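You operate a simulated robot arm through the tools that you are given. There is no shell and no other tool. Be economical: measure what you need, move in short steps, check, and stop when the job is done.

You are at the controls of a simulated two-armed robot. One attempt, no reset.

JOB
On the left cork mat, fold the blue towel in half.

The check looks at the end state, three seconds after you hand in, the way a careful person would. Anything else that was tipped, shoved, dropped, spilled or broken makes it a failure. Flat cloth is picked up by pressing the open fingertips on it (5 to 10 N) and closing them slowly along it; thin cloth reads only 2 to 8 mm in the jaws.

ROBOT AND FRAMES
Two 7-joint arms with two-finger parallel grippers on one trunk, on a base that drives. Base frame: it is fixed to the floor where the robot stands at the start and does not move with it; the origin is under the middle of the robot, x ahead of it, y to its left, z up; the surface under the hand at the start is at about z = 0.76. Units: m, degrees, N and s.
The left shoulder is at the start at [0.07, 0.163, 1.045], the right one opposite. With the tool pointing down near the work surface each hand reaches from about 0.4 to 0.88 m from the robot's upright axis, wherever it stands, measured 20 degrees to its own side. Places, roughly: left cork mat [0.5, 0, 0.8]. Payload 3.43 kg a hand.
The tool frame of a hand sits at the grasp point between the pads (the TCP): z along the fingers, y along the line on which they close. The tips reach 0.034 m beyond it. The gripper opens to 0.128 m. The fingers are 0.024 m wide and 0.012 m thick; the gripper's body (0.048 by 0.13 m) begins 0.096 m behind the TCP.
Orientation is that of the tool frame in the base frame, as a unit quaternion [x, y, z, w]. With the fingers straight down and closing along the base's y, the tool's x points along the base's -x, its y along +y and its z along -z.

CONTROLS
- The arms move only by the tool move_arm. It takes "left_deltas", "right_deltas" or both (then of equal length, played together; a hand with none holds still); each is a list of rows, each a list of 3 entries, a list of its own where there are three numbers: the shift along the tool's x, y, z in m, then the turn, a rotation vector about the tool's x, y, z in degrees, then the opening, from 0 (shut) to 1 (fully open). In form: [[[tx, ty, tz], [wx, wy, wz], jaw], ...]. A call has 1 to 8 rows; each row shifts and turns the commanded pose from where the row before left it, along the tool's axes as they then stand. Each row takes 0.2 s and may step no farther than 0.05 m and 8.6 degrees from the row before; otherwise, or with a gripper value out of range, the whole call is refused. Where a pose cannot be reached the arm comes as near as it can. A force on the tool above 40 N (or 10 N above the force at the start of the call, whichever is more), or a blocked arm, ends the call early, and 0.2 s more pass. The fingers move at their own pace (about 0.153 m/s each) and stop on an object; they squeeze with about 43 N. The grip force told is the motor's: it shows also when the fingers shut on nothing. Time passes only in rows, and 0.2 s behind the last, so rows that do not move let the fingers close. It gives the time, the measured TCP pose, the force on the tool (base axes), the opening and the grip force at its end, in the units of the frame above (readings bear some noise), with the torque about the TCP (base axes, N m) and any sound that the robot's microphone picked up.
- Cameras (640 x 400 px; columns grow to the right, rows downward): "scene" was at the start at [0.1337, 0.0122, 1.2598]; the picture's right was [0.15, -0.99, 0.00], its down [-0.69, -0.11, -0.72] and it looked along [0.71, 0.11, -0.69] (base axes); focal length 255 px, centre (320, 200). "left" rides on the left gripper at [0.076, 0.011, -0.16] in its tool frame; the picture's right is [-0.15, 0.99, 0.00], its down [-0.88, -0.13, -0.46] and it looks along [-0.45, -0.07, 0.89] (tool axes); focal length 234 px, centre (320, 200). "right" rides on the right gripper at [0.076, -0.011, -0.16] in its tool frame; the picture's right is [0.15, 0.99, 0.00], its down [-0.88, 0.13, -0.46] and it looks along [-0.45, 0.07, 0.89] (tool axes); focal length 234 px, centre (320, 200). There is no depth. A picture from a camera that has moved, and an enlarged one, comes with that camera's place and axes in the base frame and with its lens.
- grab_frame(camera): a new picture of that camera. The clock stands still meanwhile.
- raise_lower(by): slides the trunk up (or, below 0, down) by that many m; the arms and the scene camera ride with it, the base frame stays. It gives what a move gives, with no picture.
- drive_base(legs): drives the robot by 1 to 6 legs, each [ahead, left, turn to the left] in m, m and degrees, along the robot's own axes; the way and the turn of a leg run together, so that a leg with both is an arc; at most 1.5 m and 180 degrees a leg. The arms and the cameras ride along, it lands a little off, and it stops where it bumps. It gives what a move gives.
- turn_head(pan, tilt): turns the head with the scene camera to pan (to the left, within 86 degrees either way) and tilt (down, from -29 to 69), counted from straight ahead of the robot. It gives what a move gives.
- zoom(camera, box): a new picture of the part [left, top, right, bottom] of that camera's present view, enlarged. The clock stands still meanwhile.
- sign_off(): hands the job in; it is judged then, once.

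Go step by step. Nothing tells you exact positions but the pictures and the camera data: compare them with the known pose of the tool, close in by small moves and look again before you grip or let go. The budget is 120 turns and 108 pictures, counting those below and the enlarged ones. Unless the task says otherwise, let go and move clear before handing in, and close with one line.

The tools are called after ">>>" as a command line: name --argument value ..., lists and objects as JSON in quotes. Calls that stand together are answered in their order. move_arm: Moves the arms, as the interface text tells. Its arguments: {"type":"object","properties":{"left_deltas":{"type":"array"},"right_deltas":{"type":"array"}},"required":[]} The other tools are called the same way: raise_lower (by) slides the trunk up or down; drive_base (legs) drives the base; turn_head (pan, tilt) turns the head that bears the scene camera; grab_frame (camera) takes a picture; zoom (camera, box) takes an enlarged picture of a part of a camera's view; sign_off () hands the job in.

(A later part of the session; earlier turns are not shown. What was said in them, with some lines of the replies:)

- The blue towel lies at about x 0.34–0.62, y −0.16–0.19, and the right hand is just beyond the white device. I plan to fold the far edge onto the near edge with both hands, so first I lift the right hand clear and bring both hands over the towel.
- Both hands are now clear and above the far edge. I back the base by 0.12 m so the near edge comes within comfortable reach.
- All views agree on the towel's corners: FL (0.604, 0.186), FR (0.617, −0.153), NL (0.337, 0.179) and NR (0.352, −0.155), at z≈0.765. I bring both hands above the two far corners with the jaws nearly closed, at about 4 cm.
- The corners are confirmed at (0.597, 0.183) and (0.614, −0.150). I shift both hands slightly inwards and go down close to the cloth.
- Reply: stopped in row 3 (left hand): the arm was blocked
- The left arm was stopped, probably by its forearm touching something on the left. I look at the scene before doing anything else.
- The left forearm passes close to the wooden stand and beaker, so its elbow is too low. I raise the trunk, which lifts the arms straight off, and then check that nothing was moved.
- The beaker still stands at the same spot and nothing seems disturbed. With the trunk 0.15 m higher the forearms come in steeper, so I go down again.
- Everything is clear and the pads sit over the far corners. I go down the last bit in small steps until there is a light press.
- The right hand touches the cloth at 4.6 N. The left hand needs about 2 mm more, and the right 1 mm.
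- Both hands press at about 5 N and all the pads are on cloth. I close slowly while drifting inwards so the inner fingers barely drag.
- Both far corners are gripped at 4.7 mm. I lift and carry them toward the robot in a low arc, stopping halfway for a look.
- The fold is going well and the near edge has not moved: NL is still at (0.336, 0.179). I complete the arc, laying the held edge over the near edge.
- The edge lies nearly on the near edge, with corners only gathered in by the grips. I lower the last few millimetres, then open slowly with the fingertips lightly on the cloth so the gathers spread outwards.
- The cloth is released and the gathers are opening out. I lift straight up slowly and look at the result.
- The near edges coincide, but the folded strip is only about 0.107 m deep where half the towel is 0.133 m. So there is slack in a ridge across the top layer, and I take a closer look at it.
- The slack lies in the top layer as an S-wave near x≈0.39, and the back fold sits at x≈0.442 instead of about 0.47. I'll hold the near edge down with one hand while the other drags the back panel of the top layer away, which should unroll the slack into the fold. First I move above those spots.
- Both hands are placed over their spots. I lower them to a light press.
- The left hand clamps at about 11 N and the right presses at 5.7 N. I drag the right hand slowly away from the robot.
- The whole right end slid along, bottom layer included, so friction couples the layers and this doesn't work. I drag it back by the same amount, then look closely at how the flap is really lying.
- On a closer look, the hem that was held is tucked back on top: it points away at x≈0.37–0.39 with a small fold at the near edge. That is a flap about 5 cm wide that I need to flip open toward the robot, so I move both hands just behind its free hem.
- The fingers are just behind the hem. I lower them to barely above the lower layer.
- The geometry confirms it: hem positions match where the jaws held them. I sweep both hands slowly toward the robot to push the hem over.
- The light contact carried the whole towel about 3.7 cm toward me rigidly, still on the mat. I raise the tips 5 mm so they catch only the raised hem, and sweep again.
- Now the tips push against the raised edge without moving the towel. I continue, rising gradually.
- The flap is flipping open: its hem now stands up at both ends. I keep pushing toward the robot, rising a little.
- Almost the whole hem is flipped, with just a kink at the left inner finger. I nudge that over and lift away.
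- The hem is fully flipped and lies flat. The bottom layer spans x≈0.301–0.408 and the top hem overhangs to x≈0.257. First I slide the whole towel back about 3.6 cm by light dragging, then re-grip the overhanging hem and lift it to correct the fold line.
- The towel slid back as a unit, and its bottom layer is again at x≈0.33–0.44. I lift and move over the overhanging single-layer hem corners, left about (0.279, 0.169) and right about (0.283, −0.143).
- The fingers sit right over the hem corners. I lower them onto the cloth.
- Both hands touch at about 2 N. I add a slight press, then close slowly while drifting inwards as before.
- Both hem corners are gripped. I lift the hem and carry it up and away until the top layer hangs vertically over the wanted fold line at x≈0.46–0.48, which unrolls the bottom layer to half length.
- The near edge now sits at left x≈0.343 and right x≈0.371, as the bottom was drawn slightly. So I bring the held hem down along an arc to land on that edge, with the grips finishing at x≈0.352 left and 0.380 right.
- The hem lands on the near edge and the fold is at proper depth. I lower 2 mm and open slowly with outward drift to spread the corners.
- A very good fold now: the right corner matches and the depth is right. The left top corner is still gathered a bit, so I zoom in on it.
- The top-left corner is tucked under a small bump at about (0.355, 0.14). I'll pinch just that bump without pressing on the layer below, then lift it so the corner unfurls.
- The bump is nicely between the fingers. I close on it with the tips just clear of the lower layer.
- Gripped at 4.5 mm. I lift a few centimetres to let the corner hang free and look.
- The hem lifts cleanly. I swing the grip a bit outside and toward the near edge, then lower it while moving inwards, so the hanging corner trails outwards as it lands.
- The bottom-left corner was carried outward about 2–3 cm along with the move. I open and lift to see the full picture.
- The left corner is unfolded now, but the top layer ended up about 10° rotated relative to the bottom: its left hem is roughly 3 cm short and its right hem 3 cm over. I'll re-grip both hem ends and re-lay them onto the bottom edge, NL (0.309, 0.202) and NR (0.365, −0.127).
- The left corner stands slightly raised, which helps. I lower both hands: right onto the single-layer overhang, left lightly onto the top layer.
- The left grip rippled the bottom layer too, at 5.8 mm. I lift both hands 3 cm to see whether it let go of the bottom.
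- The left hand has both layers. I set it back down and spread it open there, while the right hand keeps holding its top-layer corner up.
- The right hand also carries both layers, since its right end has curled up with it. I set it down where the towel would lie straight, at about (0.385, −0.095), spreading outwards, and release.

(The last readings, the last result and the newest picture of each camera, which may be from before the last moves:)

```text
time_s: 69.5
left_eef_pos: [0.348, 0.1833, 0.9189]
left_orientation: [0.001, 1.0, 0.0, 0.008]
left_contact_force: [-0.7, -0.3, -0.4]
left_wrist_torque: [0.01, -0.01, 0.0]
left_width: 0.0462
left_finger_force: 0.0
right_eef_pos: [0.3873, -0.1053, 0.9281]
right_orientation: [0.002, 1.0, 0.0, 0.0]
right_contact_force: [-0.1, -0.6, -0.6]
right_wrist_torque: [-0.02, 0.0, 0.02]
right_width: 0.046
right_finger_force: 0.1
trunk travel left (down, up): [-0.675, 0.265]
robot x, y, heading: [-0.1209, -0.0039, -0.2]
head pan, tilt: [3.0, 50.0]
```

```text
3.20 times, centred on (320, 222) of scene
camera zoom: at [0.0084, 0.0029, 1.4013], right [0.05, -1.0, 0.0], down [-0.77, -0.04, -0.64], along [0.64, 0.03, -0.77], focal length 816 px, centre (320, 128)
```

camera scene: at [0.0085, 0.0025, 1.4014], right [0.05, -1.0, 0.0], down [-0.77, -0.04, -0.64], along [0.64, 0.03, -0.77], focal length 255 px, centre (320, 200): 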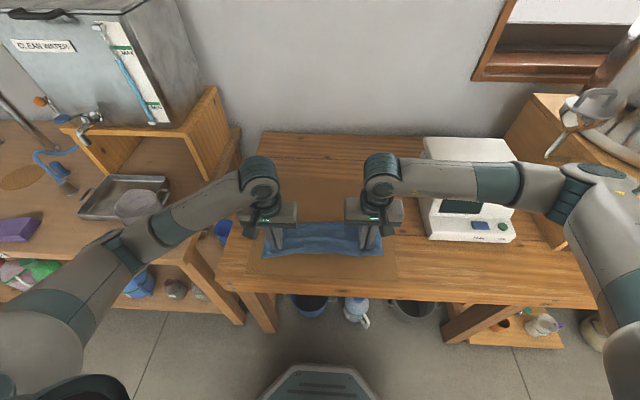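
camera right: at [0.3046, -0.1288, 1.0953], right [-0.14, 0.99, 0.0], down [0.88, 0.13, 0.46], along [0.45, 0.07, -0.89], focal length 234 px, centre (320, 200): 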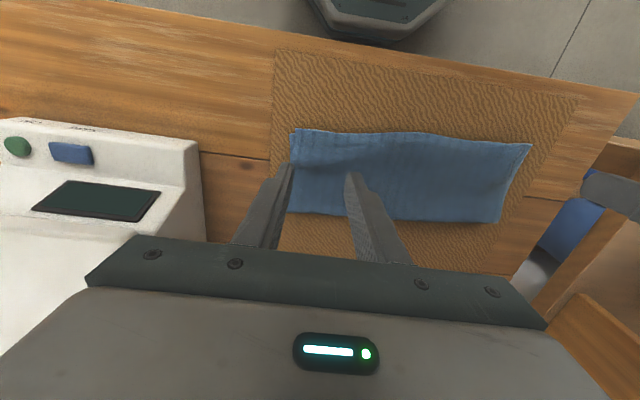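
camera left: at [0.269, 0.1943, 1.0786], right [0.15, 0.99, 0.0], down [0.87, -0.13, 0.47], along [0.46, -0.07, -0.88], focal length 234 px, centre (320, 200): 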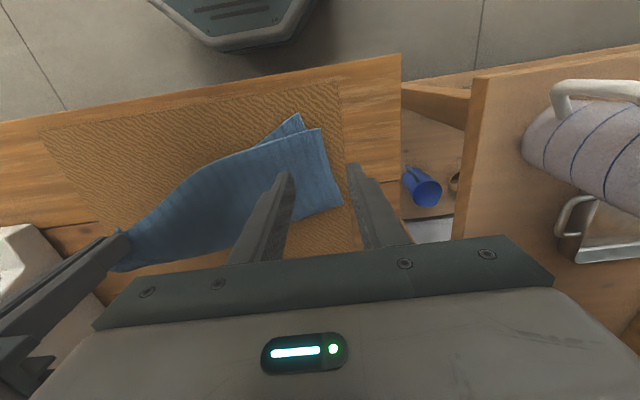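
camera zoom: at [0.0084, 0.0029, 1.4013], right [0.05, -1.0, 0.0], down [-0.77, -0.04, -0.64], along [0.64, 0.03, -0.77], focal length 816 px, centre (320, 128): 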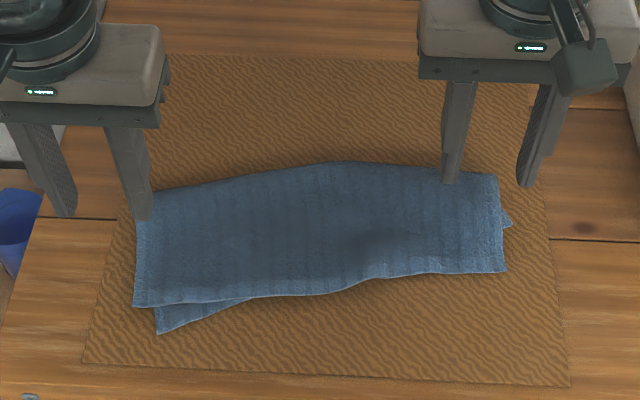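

Much flatter again. The bottom layer is rotated about 13° against the top, with its right near corner at about (0.43, −0.153), so the top hem on the right overhangs by 4–5 cm as a single layer. I can grip that cleanly with the right hand and re-lay it, so I move in.

>>> move_arm --right_deltas '[[[0, -0.002, 0.03], [0, 0, 0], 0.31], [[0, -0.002, 0.03], [0, 0, 0], 0.31], [[0, -0.001, 0.036], [0, 0, 0], 0.31], [[0, 0, 0], [0, 0, 0], 0.31]]'

>>> zoom --camera "right" --box '[200, 80, 440, 230]'

```text
time_s: 70.5
left_eef_pos: [0.3493, 0.1819, 0.9198]
left_orientation: [0.002, 1.0, -0.001, 0.007]
left_contact_force: [0.1, -0.2, -0.2]
left_wrist_torque: [-0.02, -0.03, 0.01]
left_width: 0.0462
left_finger_force: 0.1
right_eef_pos: [0.3859, -0.1112, 0.8285]
right_orientation: [0.001, 1.0, 0.0, 0.001]
right_contact_force: [0.4, -0.6, 0.7]
right_wrist_torque: [0.03, -0.02, -0.01]
right_width: 0.0399
right_finger_force: 0.2
trunk travel left (down, up): [-0.675, 0.265]
robot x, y, heading: [-0.1204, -0.0019, -0.1]
head pan, tilt: [3.0, 50.0]
```

```text
2.67 times, centred on (320, 155) of right
camera zoom: at [0.31, -0.1215, 0.9876], right [-0.14, 0.99, 0.0], down [0.88, 0.13, 0.46], along [0.45, 0.07, -0.89], focal length 624 px, centre (320, 320)
```

zoom: 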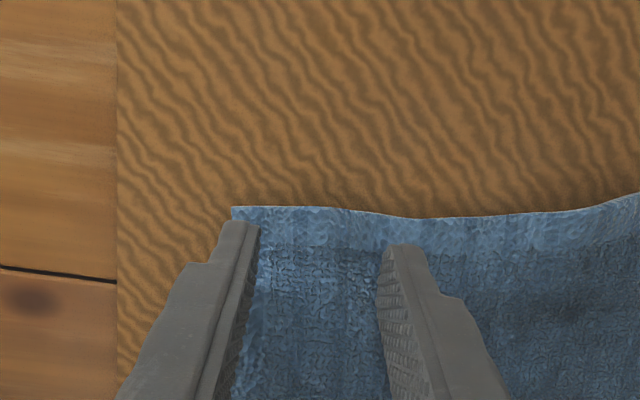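

The fingers are well placed on the single-layer hem. I go down and close slowly.

>>> move_arm --right_deltas '[[[0.002, 0.003, 0.012], [0, 0, 0], 0.31], [[0, 0, 0.009], [0, 0, 0], 0.31], [[0, 0, 0.004], [0, 0, 0], 0.31], [[0, 0, 0.002], [0, 0, 0], 0.31], [[0, 0, 0], [0, 0, 0], 0.31]]'

>>> move_arm --right_deltas '[[[0, 0, 0.001], [0, 0, 0], 0.31], [[0, 0.002, 0], [0, 0, 0], 0.26], [[0, 0.002, 0], [0, 0, 0], 0.21], [[0, 0.002, 0], [0, 0, 0], 0.16], [[0, 0.002, 0], [0, 0, 0], 0.11], [[0, 0.002, 0], [0, 0, 0], 0.06], [[0, 0.001, 0], [0, 0, 0], 0.02], [[0, 0, 0], [0, 0, 0], 0]]'

```text
time_s: 71.7
left_eef_pos: [0.349, 0.1826, 0.9185]
left_orientation: [0.002, 1.0, -0.001, 0.008]
left_contact_force: [0.1, -0.5, -0.4]
left_wrist_torque: [0.05, 0.03, -0.02]
left_width: 0.0462
left_finger_force: 0.1
right_eef_pos: [0.3836, -0.1089, 0.8018]
right_orientation: [0.001, 1.0, 0.0, 0.0]
right_contact_force: [-0.5, -0.3, 1.4]
right_wrist_torque: [0.01, 0.02, -0.01]
right_width: 0.0398
right_finger_force: 0.1
trunk travel left (down, up): [-0.675, 0.265]
robot x, y, heading: [-0.1214, 0.0007, -0.1]
head pan, tilt: [3.0, 50.0]
```

```text
time_s: 73.5
left_eef_pos: [0.3476, 0.1813, 0.9183]
left_orientation: [0.002, 1.0, -0.001, 0.008]
left_contact_force: [-0.3, 0.3, 0.0]
left_wrist_torque: [-0.01, -0.03, 0.02]
left_width: 0.046
left_finger_force: 0.1
right_eef_pos: [0.3827, -0.0988, 0.8023]
right_orientation: [0.001, 1.0, 0.0, 0.0]
right_contact_force: [1.1, 0.3, 1.0]
right_wrist_torque: [-0.02, -0.05, 0.03]
right_width: 0.004
right_finger_force: 38.0
trunk travel left (down, up): [-0.675, 0.265]
robot x, y, heading: [-0.1189, -0.0012, -0.1]
head pan, tilt: [3.0, 50.0]
```

Gripped at 4.0 mm, a single layer. I lift up and away, and check what hangs from it.

>>> move_arm --right_deltas '[[[-0.006, 0, -0.02], [0, 0, 0], 0], [[-0.01, 0, -0.022], [0, 0, 0], 0], [[-0.015, 0.002, -0.022], [0, 0, 0], 0], [[-0.02, 0.003, -0.02], [0, 0, 0], 0], [[-0.022, 0.004, -0.015], [0, 0, 0], 0], [[-0.022, 0.004, -0.008], [0, 0, 0], 0], [[-0.02, 0.003, -0.003], [0, 0, 0], 0]]'

>>> zoom --camera "scene" --box '[220, 140, 420, 265]'

```text
time_s: 75.1
left_eef_pos: [0.3486, 0.183, 0.9187]
left_orientation: [0.003, 1.0, -0.001, 0.008]
left_contact_force: [-0.4, 0.2, 0.3]
left_wrist_torque: [-0.01, 0.01, 0.0]
left_width: 0.0461
left_finger_force: 0.0
right_eef_pos: [0.4989, -0.0817, 0.9134]
right_orientation: [0.002, 1.0, 0.001, 0.0]
right_contact_force: [-0.4, -0.1, -0.9]
right_wrist_torque: [-0.01, 0.02, 0.06]
right_width: 0.004
right_finger_force: 38.5
trunk travel left (down, up): [-0.675, 0.265]
robot x, y, heading: [-0.1221, 0.0005, 0.0]
head pan, tilt: [3.0, 50.0]
```

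```text
3.20 times, centred on (320, 202) of scene
camera zoom: at [0.0092, 0.0029, 1.4013], right [0.05, -1.0, 0.0], down [-0.77, -0.04, -0.64], along [0.64, 0.03, -0.77], focal length 816 px, centre (320, 192)
```

zoom: 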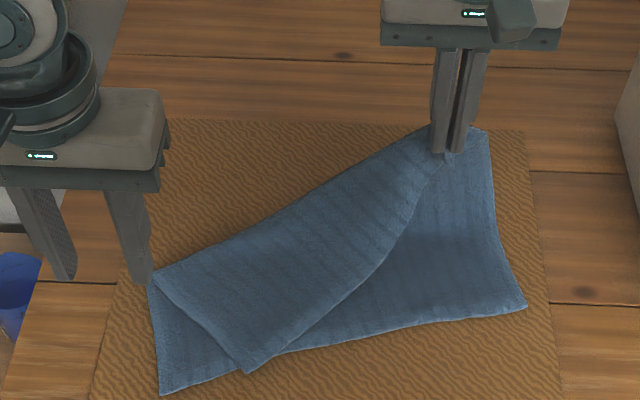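

This was useful: the bottom layer is flat and straight, with NL (0.310, 0.149) and NR (0.412, −0.164), and only the top layer's left end is off. I slacken the hem slightly by bringing the right grip higher and nearer, and bring the left hand over the airborne middle of the hem so it can pinch the top layer alone.

>>> move_arm --left_deltas '[[[-0.008, -0.02, 0], [0, 0, 0], 0.5], [[-0.008, -0.02, 0], [0, 0, 0], 0.5], [[-0.008, -0.022, 0], [0, 0, 0], 0.5], [[-0.008, -0.022, 0], [0, 0, 0], 0.5], [[-0.008, -0.02, -0.005], [0, 0, 0], 0.5], [[-0.008, -0.02, -0.005], [0, 0, 0], 0.5]]' --right_deltas '[[[0.005, 0, -0.006], [0, 0, 0], 0], [[0.005, 0, -0.006], [0, 0, 0], 0], [[0.005, 0, -0.005], [0, 0, 0], 0], [[0.005, 0, -0.004], [0, 0, 0], 0], [[0, 0, 0], [0, 0, 0], 0], [[0, 0, 0], [0, 0, 0], 0]]'

>>> grab_frame --camera "left"

```text
time_s: 76.5
left_eef_pos: [0.3971, 0.0566, 0.9297]
left_orientation: [0.001, 1.0, 0.0, 0.008]
left_contact_force: [0.2, 0.0, 0.1]
left_wrist_torque: [0.0, 0.0, 0.02]
left_width: 0.064
left_finger_force: 0.1
right_eef_pos: [0.4794, -0.0847, 0.9345]
right_orientation: [0.001, 1.0, 0.0, 0.0]
right_contact_force: [0.6, 0.8, 0.4]
right_wrist_torque: [0.0, 0.0, 0.05]
right_width: 0.0038
right_finger_force: 39.1
trunk travel left (down, up): [-0.675, 0.265]
robot x, y, heading: [-0.1214, -0.0013, 0.1]
head pan, tilt: [3.0, 50.0]
```

```text
11 pictures are left
camera left: at [0.3184, 0.0683, 1.0883], right [0.15, 0.99, 0.0], down [0.87, -0.13, 0.47], along [0.46, -0.07, -0.88], focal length 234 px, centre (320, 200)
```

left: 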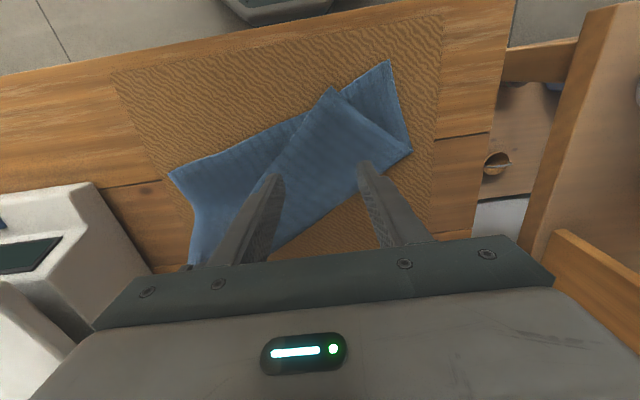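

The hem runs diagonally from its left corner (0.335, 0.081) up to the right grip. I bring the left fingers astride the raised hem at about (0.395, 0.03), with the tips 1–1.5 cm above the bottom layer.

>>> move_arm --left_deltas '[[[0, -0.009, 0.025], [0, 0, 0], 0.5], [[0, -0.009, 0.03], [0, 0, 0], 0.5], [[0, -0.009, 0.03], [0, 0, 0], 0.5], [[0, 0, 0.025], [0, 0, 0], 0.5], [[0, 0, 0], [0, 0, 0], 0.5]]'

>>> zoom --camera "left" --box '[200, 80, 440, 230]'

```text
time_s: 77.7
left_eef_pos: [0.3996, 0.0292, 0.8159]
left_orientation: [0.002, 1.0, -0.001, 0.008]
left_contact_force: [-0.2, -0.5, -0.3]
left_wrist_torque: [0.02, 0.02, 0.0]
left_width: 0.064
left_finger_force: 0.0
right_eef_pos: [0.4786, -0.0841, 0.9351]
right_orientation: [0.0, 1.0, 0.0, 0.0]
right_contact_force: [0.0, -0.4, -0.3]
right_wrist_torque: [-0.04, -0.04, 0.04]
right_width: 0.0039
right_finger_force: 38.6
trunk travel left (down, up): [-0.675, 0.265]
robot x, y, heading: [-0.1137, -0.0016, 0.1]
head pan, tilt: [3.0, 50.0]
```

```text
2.67 times, centred on (320, 155) of left
camera zoom: at [0.3206, 0.0399, 0.9766], right [0.15, 0.99, 0.0], down [0.87, -0.13, 0.47], along [0.46, -0.07, -0.88], focal length 624 px, centre (320, 320)
```

zoom: 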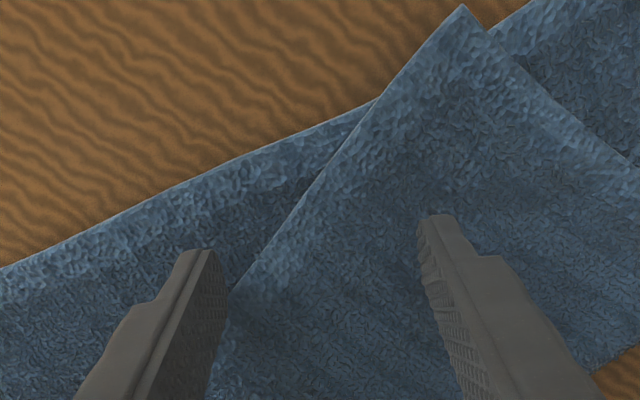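

The hem passes between the fingers. I go down a few millimetres and close gently.

>>> move_arm --left_deltas '[[[0, 0, 0.005], [0, 0, 0], 0.5], [[0, 0, 0.002], [0, 0, 0], 0.5], [[0, 0, 0], [0, 0, 0], 0.4], [[0, 0, 0], [0, 0, 0], 0.3], [[0, 0, 0], [0, 0, 0], 0.2], [[0, 0, 0], [0, 0, 0], 0.1], [[0, 0, 0], [0, 0, 0], 0], [[0, 0, 0], [0, 0, 0], 0]]'

>>> zoom --camera "left" --box '[200, 80, 440, 230]'

```text
time_s: 79.5
left_eef_pos: [0.4, 0.03, 0.8115]
left_orientation: [0.002, 1.0, -0.002, 0.008]
left_contact_force: [1.2, -0.8, -0.3]
left_wrist_torque: [0.01, -0.01, 0.04]
left_width: 0.0
left_finger_force: 32.6
right_eef_pos: [0.4797, -0.0833, 0.9333]
right_orientation: [0.0, 1.0, 0.0, 0.001]
right_contact_force: [-0.3, -0.4, -0.1]
right_wrist_torque: [-0.04, 0.01, 0.03]
right_width: 0.0041
right_finger_force: 38.3
trunk travel left (down, up): [-0.675, 0.265]
robot x, y, heading: [-0.1247, -0.0042, -0.1]
head pan, tilt: [3.0, 50.0]
```

```text
2.67 times, centred on (320, 155) of left
camera zoom: at [0.3208, 0.0419, 0.9706], right [0.15, 0.99, 0.0], down [0.87, -0.13, 0.47], along [0.46, -0.07, -0.88], focal length 624 px, centre (320, 320)
```

zoom: 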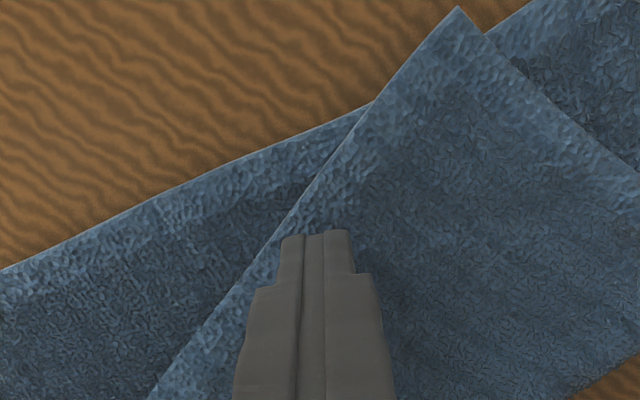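

That closed on nothing, as the hem is too low there. But the top layer's left corner itself pokes about 1.3 cm past the bottom edge onto the bare mat, with its apex at (0.331, 0.080). I can pinch just that corner, so I move there.

>>> move_arm --left_deltas '[[[0, 0, -0.02], [0, 0, 0], 0.1], [[0.024, 0.016, 0], [0, 0, 0], 0.18], [[0.024, 0.016, 0], [0, 0, 0], 0.18], [[0.023, 0.016, 0], [0, 0, 0], 0.18], [[0, 0, 0.01], [0, 0, 0], 0.18], [[0, 0, 0.006], [0, 0, 0], 0.18], [[0, 0, 0], [0, 0, 0], 0.18]]'

>>> zoom --camera "left" --box '[240, 100, 400, 200]'

```text
time_s: 81.1
left_eef_pos: [0.3279, 0.0786, 0.8134]
left_orientation: [0.001, 1.0, -0.001, 0.008]
left_contact_force: [0.8, -0.2, 0.9]
left_wrist_torque: [0.0, 0.02, 0.02]
left_width: 0.0232
left_finger_force: 0.0
right_eef_pos: [0.4797, -0.0858, 0.9337]
right_orientation: [0.001, 1.0, 0.0, 0.001]
right_contact_force: [0.2, 0.1, -0.3]
right_wrist_torque: [0.0, 0.0, 0.03]
right_width: 0.004
right_finger_force: 38.3
trunk travel left (down, up): [-0.675, 0.265]
robot x, y, heading: [-0.1214, -0.0045, -0.1]
head pan, tilt: [3.0, 50.0]
```

```text
4.00 times, centred on (320, 150) of left
camera zoom: at [0.2489, 0.0906, 0.9718], right [0.15, 0.99, 0.0], down [0.87, -0.13, 0.47], along [0.46, -0.07, -0.88], focal length 937 px, centre (320, 400)
```

zoom: 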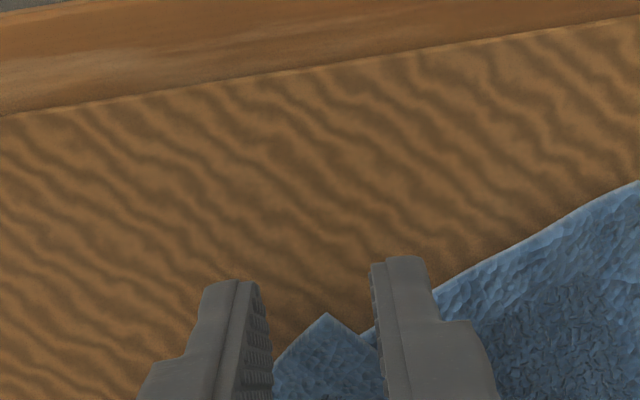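

The corner's apex is between the fingers. I lower to a light press and close.

>>> move_arm --left_deltas '[[[-0.001, -0.003, 0.006], [0, 0, 0], 0.18], [[0, 0, 0.004], [0, 0, 0], 0.18], [[0, 0, 0.002], [0, 0, 0], 0.17], [[0, 0, 0.001], [0, 0, 0], 0.13], [[0, 0, 0], [0, 0, 0], 0.09], [[0, 0, 0], [0, 0, 0], 0.05], [[0, 0, 0], [0, 0, 0], 0], [[0, 0, 0], [0, 0, 0], 0]]'

```text
time_s: 82.9
left_eef_pos: [0.33, 0.0763, 0.8009]
left_orientation: [0.002, 1.0, -0.001, 0.008]
left_contact_force: [-0.9, -0.8, 0.2]
left_wrist_torque: [-0.01, -0.02, 0.0]
left_width: 0.0
left_finger_force: 32.6
right_eef_pos: [0.4793, -0.0838, 0.9339]
right_orientation: [0.0, 1.0, 0.0, 0.001]
right_contact_force: [-0.5, -0.3, -1.2]
right_wrist_torque: [-0.02, -0.01, 0.07]
right_width: 0.0039
right_finger_force: 38.3
trunk travel left (down, up): [-0.675, 0.265]
robot x, y, heading: [-0.1207, 0.0017, -0.3]
head pan, tilt: [3.0, 50.0]
```

It wasn't pressed enough, with only 0.2 N of force. I reopen, go slightly further in and 3 mm deeper.

>>> move_arm --left_deltas '[[[0, 0, -0.006], [0, 0, 0], 0.2], [[-0.005, 0.001, 0], [0, 0, 0], 0.2], [[0, 0, 0.005], [0, 0, 0], 0.2], [[0, 0, 0.002], [0, 0, 0], 0.2], [[0, 0, 0.001], [0, 0, 0], 0.2], [[0, 0, 0.0005], [0, 0, 0], 0.2]]'

```text
time_s: 84.3
left_eef_pos: [0.3356, 0.0781, 0.7992]
left_orientation: [0.002, 1.0, -0.001, 0.01]
left_contact_force: [0.1, 0.3, 13.9]
left_wrist_torque: [0.12, -0.12, -0.01]
left_width: 0.0259
left_finger_force: 0.0
right_eef_pos: [0.4792, -0.084, 0.9352]
right_orientation: [0.001, 1.0, 0.0, 0.0]
right_contact_force: [-0.3, 0.6, 0.0]
right_wrist_torque: [-0.01, 0.0, 0.05]
right_width: 0.0042
right_finger_force: 38.4
trunk travel left (down, up): [-0.675, 0.265]
robot x, y, heading: [-0.1222, -0.0025, -0.0]
head pan, tilt: [3.0, 50.0]
```

>>> move_arm --left_deltas '[[[0, 0, -0.001], [0, 0, 0], 0.17], [[0, 0, 0], [0, 0, 0], 0.14], [[0, 0, 0], [0, 0, 0], 0.11], [[0, 0, 0], [0, 0, 0], 0.08], [[0, 0, 0], [0, 0, 0], 0.05], [[0, 0, 0], [0, 0, 0], 0.02], [[0, 0, 0], [0, 0, 0], 0], [[0, 0, 0], [0, 0, 0], 0]]'

```text
time_s: 86.1
left_eef_pos: [0.3347, 0.077, 0.8004]
left_orientation: [0.002, 1.0, -0.001, 0.009]
left_contact_force: [0.2, 1.0, 12.7]
left_wrist_torque: [0.03, -0.12, -0.01]
left_width: 0.0021
left_finger_force: 36.9
right_eef_pos: [0.4785, -0.0849, 0.9345]
right_orientation: [0.001, 1.0, 0.0, 0.0]
right_contact_force: [0.6, -0.2, -0.4]
right_wrist_torque: [-0.01, 0.0, 0.04]
right_width: 0.004
right_finger_force: 38.0
trunk travel left (down, up): [-0.675, 0.265]
robot x, y, heading: [-0.1205, -0.001, -0.1]
head pan, tilt: [3.0, 50.0]
```

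It reads 2.1 mm, so something thin is held. I lift a few centimetres and check.

>>> move_arm --left_deltas '[[[0, 0, -0.01], [0, 0, 0], 0], [[0, 0.003, -0.015], [0, 0, 0], 0], [[0, 0.005, -0.02], [0, 0, 0], 0], [[0, 0.005, -0.02], [0, 0, 0], 0]]'

>>> zoom --camera "scene" --box '[220, 140, 420, 265]'

```text
time_s: 87.1
left_eef_pos: [0.3331, 0.0925, 0.8639]
left_orientation: [0.002, 1.0, 0.0, 0.008]
left_contact_force: [-0.2, 0.7, 0.0]
left_wrist_torque: [0.02, -0.01, -0.03]
left_width: 0.0022
left_finger_force: 36.4
right_eef_pos: [0.479, -0.0854, 0.934]
right_orientation: [0.001, 1.0, 0.0, 0.0]
right_contact_force: [0.2, 0.3, 0.2]
right_wrist_torque: [-0.02, 0.02, 0.05]
right_width: 0.0039
right_finger_force: 38.5
trunk travel left (down, up): [-0.675, 0.265]
robot x, y, heading: [-0.1201, 0.002, -0.2]
head pan, tilt: [3.0, 50.0]
```

```text
3.20 times, centred on (320, 202) of scene
camera zoom: at [0.0084, 0.0026, 1.4013], right [0.05, -1.0, 0.0], down [-0.77, -0.04, -0.64], along [0.64, 0.03, -0.77], focal length 816 px, centre (320, 192)
```

zoom: 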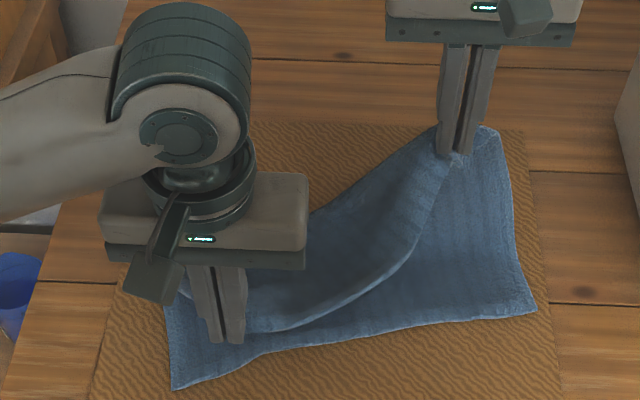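

Excellent: the left hand holds only the top layer's corner, and the bottom lies free. I raise the left corner over its fold line so the fold unrolls evenly, keeping the right hand in step.

>>> move_arm --left_deltas '[[[-0.0184, 0.0145, -0.0112], [0, 0, 0], 0], [[-0.0184, 0.0145, -0.0112], [0, 0, 0], 0], [[-0.0184, 0.0145, -0.0112], [0, 0, 0], 0], [[-0.0184, 0.0145, -0.0112], [0, 0, 0], 0], [[-0.0184, 0.0145, -0.0112], [0, 0, 0], 0]]' --right_deltas '[[[-0.0052, -0.003, 0.0018], [0, 0, 0], 0], [[-0.0052, -0.003, 0.0018], [0, 0, 0], 0], [[-0.0052, -0.003, 0.0018], [0, 0, 0], 0], [[-0.0052, -0.003, 0.0018], [0, 0, 0], 0], [[-0.0052, -0.003, 0.0018], [0, 0, 0], 0]]'

>>> zoom --camera "scene" --box '[220, 140, 420, 265]'

```text
time_s: 88.3
left_eef_pos: [0.4285, 0.1631, 0.9219]
left_orientation: [0.002, 1.0, -0.002, 0.009]
left_contact_force: [-0.2, -0.1, 0.4]
left_wrist_torque: [-0.01, -0.04, -0.02]
left_width: 0.002
left_finger_force: 36.7
right_eef_pos: [0.5052, -0.0988, 0.9233]
right_orientation: [0.003, 1.0, 0.0, 0.001]
right_contact_force: [-0.3, 1.0, -0.5]
right_wrist_torque: [-0.01, 0.01, 0.01]
right_width: 0.004
right_finger_force: 39.1
trunk travel left (down, up): [-0.675, 0.265]
robot x, y, heading: [-0.1199, 0.0011, -0.0]
head pan, tilt: [3.0, 50.0]
```

```text
3.20 times, centred on (320, 202) of scene
camera zoom: at [0.009, 0.0026, 1.4013], right [0.05, -1.0, 0.0], down [-0.77, -0.04, -0.64], along [0.64, 0.03, -0.77], focal length 816 px, centre (320, 192)
```

zoom: 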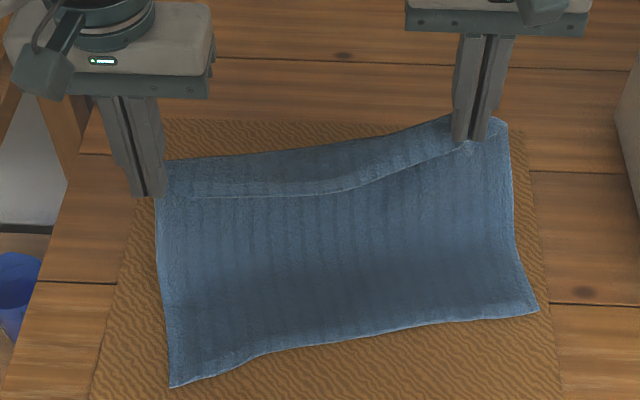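

Beautiful: the top layer hangs evenly and the bottom corners are unmoved at (0.313, 0.140) and (0.405, −0.176). Now I bring both ends down along the arc onto the near edge.

>>> move_arm --left_deltas '[[[0.0193, -0.0048, 0.0045], [0, 0, 0], 0], [[0.0193, -0.0045, 0.009], [0, 0, 0], 0], [[0.0193, -0.0045, 0.0136], [0, 0, 0], 0], [[0.0165, -0.004, 0.0158], [0, 0, 0], 0], [[0.0132, -0.003, 0.0192], [0, 0, 0], 0], [[0.01, -0.0022, 0.0203], [0, 0, 0], 0], [[0.0068, -0.0012, 0.0181], [0, 0, 0], 0], [[0.0047, -0.0008, 0.0124], [0, 0, 0], 0]]' --right_deltas '[[[0.0182, -0.0058, 0.0047], [0, 0, 0], 0], [[0.0182, -0.0058, 0.0094], [0, 0, 0], 0], [[0.0182, -0.0058, 0.014], [0, 0, 0], 0], [[0.0152, -0.0048, 0.0164], [0, 0, 0], 0], [[0.0121, -0.0038, 0.0199], [0, 0, 0], 0], [[0.0091, -0.0029, 0.0211], [0, 0, 0], 0], [[0.0061, -0.0019, 0.0187], [0, 0, 0], 0], [[0.004, -0.0013, 0.0108], [0, 0, 0], 0]]'

>>> zoom --camera "scene" --box '[220, 140, 420, 265]'

```text
time_s: 90.1
left_eef_pos: [0.3185, 0.14, 0.8077]
left_orientation: [0.001, 1.0, -0.001, 0.007]
left_contact_force: [0.7, -0.3, 0.9]
left_wrist_torque: [-0.02, -0.01, -0.04]
left_width: 0.0023
left_finger_force: 36.6
right_eef_pos: [0.4018, -0.1293, 0.8094]
right_orientation: [0.001, 1.0, 0.0, 0.001]
right_contact_force: [-0.6, 0.8, 1.1]
right_wrist_torque: [-0.02, -0.01, 0.08]
right_width: 0.004
right_finger_force: 38.2
trunk travel left (down, up): [-0.675, 0.265]
robot x, y, heading: [-0.1213, 0.0016, -0.4]
head pan, tilt: [3.0, 50.0]
```

```text
3.20 times, centred on (320, 202) of scene
camera zoom: at [0.0085, 0.0025, 1.4015], right [0.05, -1.0, 0.0], down [-0.77, -0.04, -0.64], along [0.64, 0.03, -0.77], focal length 816 px, centre (320, 192)
```

zoom: 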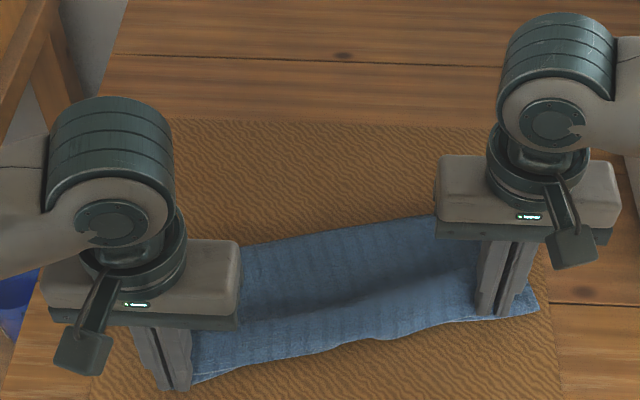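

Both ends lie right on the near edge. I lower slightly and release: the left opens in place, the right opens with an outward spread, then both lift straight up.

>>> move_arm --left_deltas '[[[0, 0, 0.002], [0, 0, 0], 0], [[0, 0, 0], [0, 0, 0], 0.03], [[0, 0, 0], [0, 0, 0], 0.06], [[0, 0, 0], [0, 0, 0], 0.09], [[0, 0, 0], [0, 0, 0], 0.12], [[0, 0, 0], [0, 0, 0], 0.14], [[0, 0, 0], [0, 0, 0], 0.16], [[0, 0, 0], [0, 0, 0], 0.18]]' --right_deltas '[[[0, 0, 0.003], [0, 0, 0], 0], [[-0.0005, -0.002, 0], [0, 0, 0], 0.05], [[-0.0005, -0.002, 0], [0, 0, 0], 0.1], [[-0.0005, -0.002, 0], [0, 0, 0], 0.15], [[-0.0005, -0.002, 0], [0, 0, 0], 0.2], [[-0.0005, -0.002, 0], [0, 0, 0], 0.25], [[-0.0005, -0.002, 0], [0, 0, 0], 0.3], [[-0.0005, -0.002, 0], [0, 0, 0], 0.35]]'

>>> move_arm --left_deltas '[[[0, 0, -0.005], [0, 0, 0], 0.18], [[0, 0, -0.015], [0, 0, 0], 0.18], [[0, 0, -0.03], [0, 0, 0], 0.18], [[0, 0, -0.04], [0, 0, 0], 0.18], [[0, 0, -0.04], [0, 0, 0], 0.18]]' --right_deltas '[[[0, 0, -0.005], [0, 0, 0], 0.35], [[0, 0, -0.015], [0, 0, 0], 0.35], [[0, 0, -0.03], [0, 0, 0], 0.35], [[0, 0, -0.04], [0, 0, 0], 0.35], [[0, 0, -0.04], [0, 0, 0], 0.35]]'

>>> zoom --camera "scene" --box '[220, 140, 420, 265]'

```text
time_s: 91.9
left_eef_pos: [0.3188, 0.1389, 0.8062]
left_orientation: [0.002, 1.0, -0.001, 0.007]
left_contact_force: [0.1, 0.2, -0.4]
left_wrist_torque: [-0.03, -0.02, 0.01]
left_width: 0.0231
left_finger_force: 0.1
right_eef_pos: [0.4081, -0.1437, 0.807]
right_orientation: [0.001, 1.0, -0.001, 0.0]
right_contact_force: [-0.2, 0.0, -0.1]
right_wrist_torque: [0.02, -0.02, -0.02]
right_width: 0.0448
right_finger_force: 0.1
trunk travel left (down, up): [-0.675, 0.265]
robot x, y, heading: [-0.1204, 0.001, -0.3]
head pan, tilt: [3.0, 50.0]
```

```text
time_s: 93.1
left_eef_pos: [0.3144, 0.1402, 0.931]
left_orientation: [0.002, 1.0, 0.001, 0.007]
left_contact_force: [-0.5, 0.3, -0.6]
left_wrist_torque: [0.01, 0.01, -0.02]
left_width: 0.0232
left_finger_force: 0.1
right_eef_pos: [0.4026, -0.1473, 0.9381]
right_orientation: [0.001, 1.0, 0.0, 0.0]
right_contact_force: [0.7, 0.0, 0.5]
right_wrist_torque: [0.02, 0.02, -0.01]
right_width: 0.0446
right_finger_force: 0.0
trunk travel left (down, up): [-0.675, 0.265]
robot x, y, heading: [-0.1177, 0.0009, 0.0]
head pan, tilt: [3.0, 50.0]
```

```text
3.20 times, centred on (320, 202) of scene
camera zoom: at [0.0081, 0.0021, 1.4013], right [0.05, -1.0, 0.0], down [-0.76, -0.04, -0.64], along [0.64, 0.03, -0.77], focal length 816 px, centre (320, 192)
```

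zoom: 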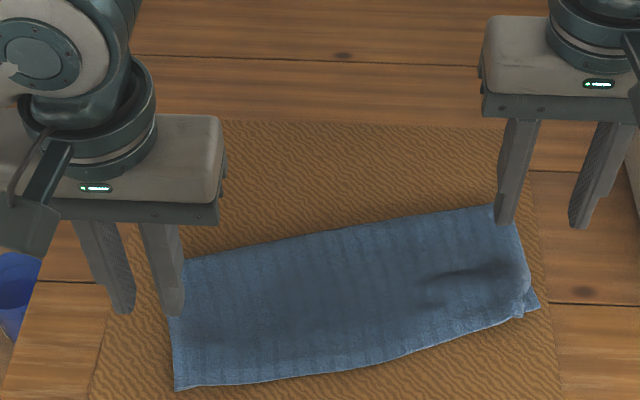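

The towel is now neatly folded, with edges and corners matching to about 1 cm and all of it on the mat. I lift the hands well clear and take a last look around.

>>> raise_lower --by 0.08

>>> turn_head --pan 12 --tilt 45

>>> grab_frame --camera "scene"

```text
time_s: 94.2
left_eef_pos: [0.3149, 0.141, 1.0113]
left_orientation: [0.002, 1.0, -0.001, 0.008]
left_contact_force: [0.4, 0.7, -0.2]
left_wrist_torque: [0.02, 0.06, 0.0]
left_width: 0.0233
left_finger_force: 0.1
right_eef_pos: [0.4035, -0.1464, 1.019]
right_orientation: [0.001, 1.0, 0.0, 0.0]
right_contact_force: [0.1, -0.1, 0.5]
right_wrist_torque: [0.0, 0.01, -0.01]
right_width: 0.0448
right_finger_force: 0.0
trunk travel left (down, up): [-0.755, 0.185]
robot x, y, heading: [-0.1233, -0.0014, -0.2]
head pan, tilt: [3.0, 50.0]
```

```text
time_s: 94.9
left_eef_pos: [0.3147, 0.1404, 1.0113]
left_orientation: [0.001, 1.0, -0.001, 0.008]
left_contact_force: [0.5, 0.0, -0.1]
left_wrist_torque: [0.02, -0.01, 0.0]
left_width: 0.0229
left_finger_force: 0.1
right_eef_pos: [0.4038, -0.146, 1.0179]
right_orientation: [0.001, 1.0, -0.001, -0.001]
right_contact_force: [0.2, -0.9, -0.2]
right_wrist_torque: [0.01, 0.02, 0.01]
right_width: 0.0451
right_finger_force: 0.3
trunk travel left (down, up): [-0.755, 0.185]
robot x, y, heading: [-0.1186, -0.001, -0.2]
head pan, tilt: [12.0, 45.0]
```

```text
3 pictures are left
camera scene: at [0.0116, 0.0153, 1.4882], right [0.21, -0.98, 0.0], down [-0.69, -0.15, -0.71], along [0.69, 0.15, -0.71], focal length 255 px, centre (320, 200)
```

scene: 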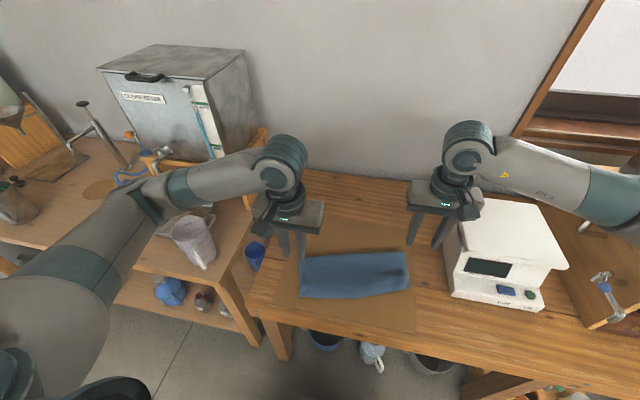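

The towel is folded on the mat, the hands are clear, and the beaker, stand and device stand where they were. I hand in.

>>> sign_off

```text
The job is handed in.
```

The blue towel is folded in half on the left cork mat, with its edges matching to about 1 cm. It lies turned by roughly 15° from how it started. Early on, the left arm was stopped once when it touched something on its left. Nothing in the pictures looks moved or tipped.
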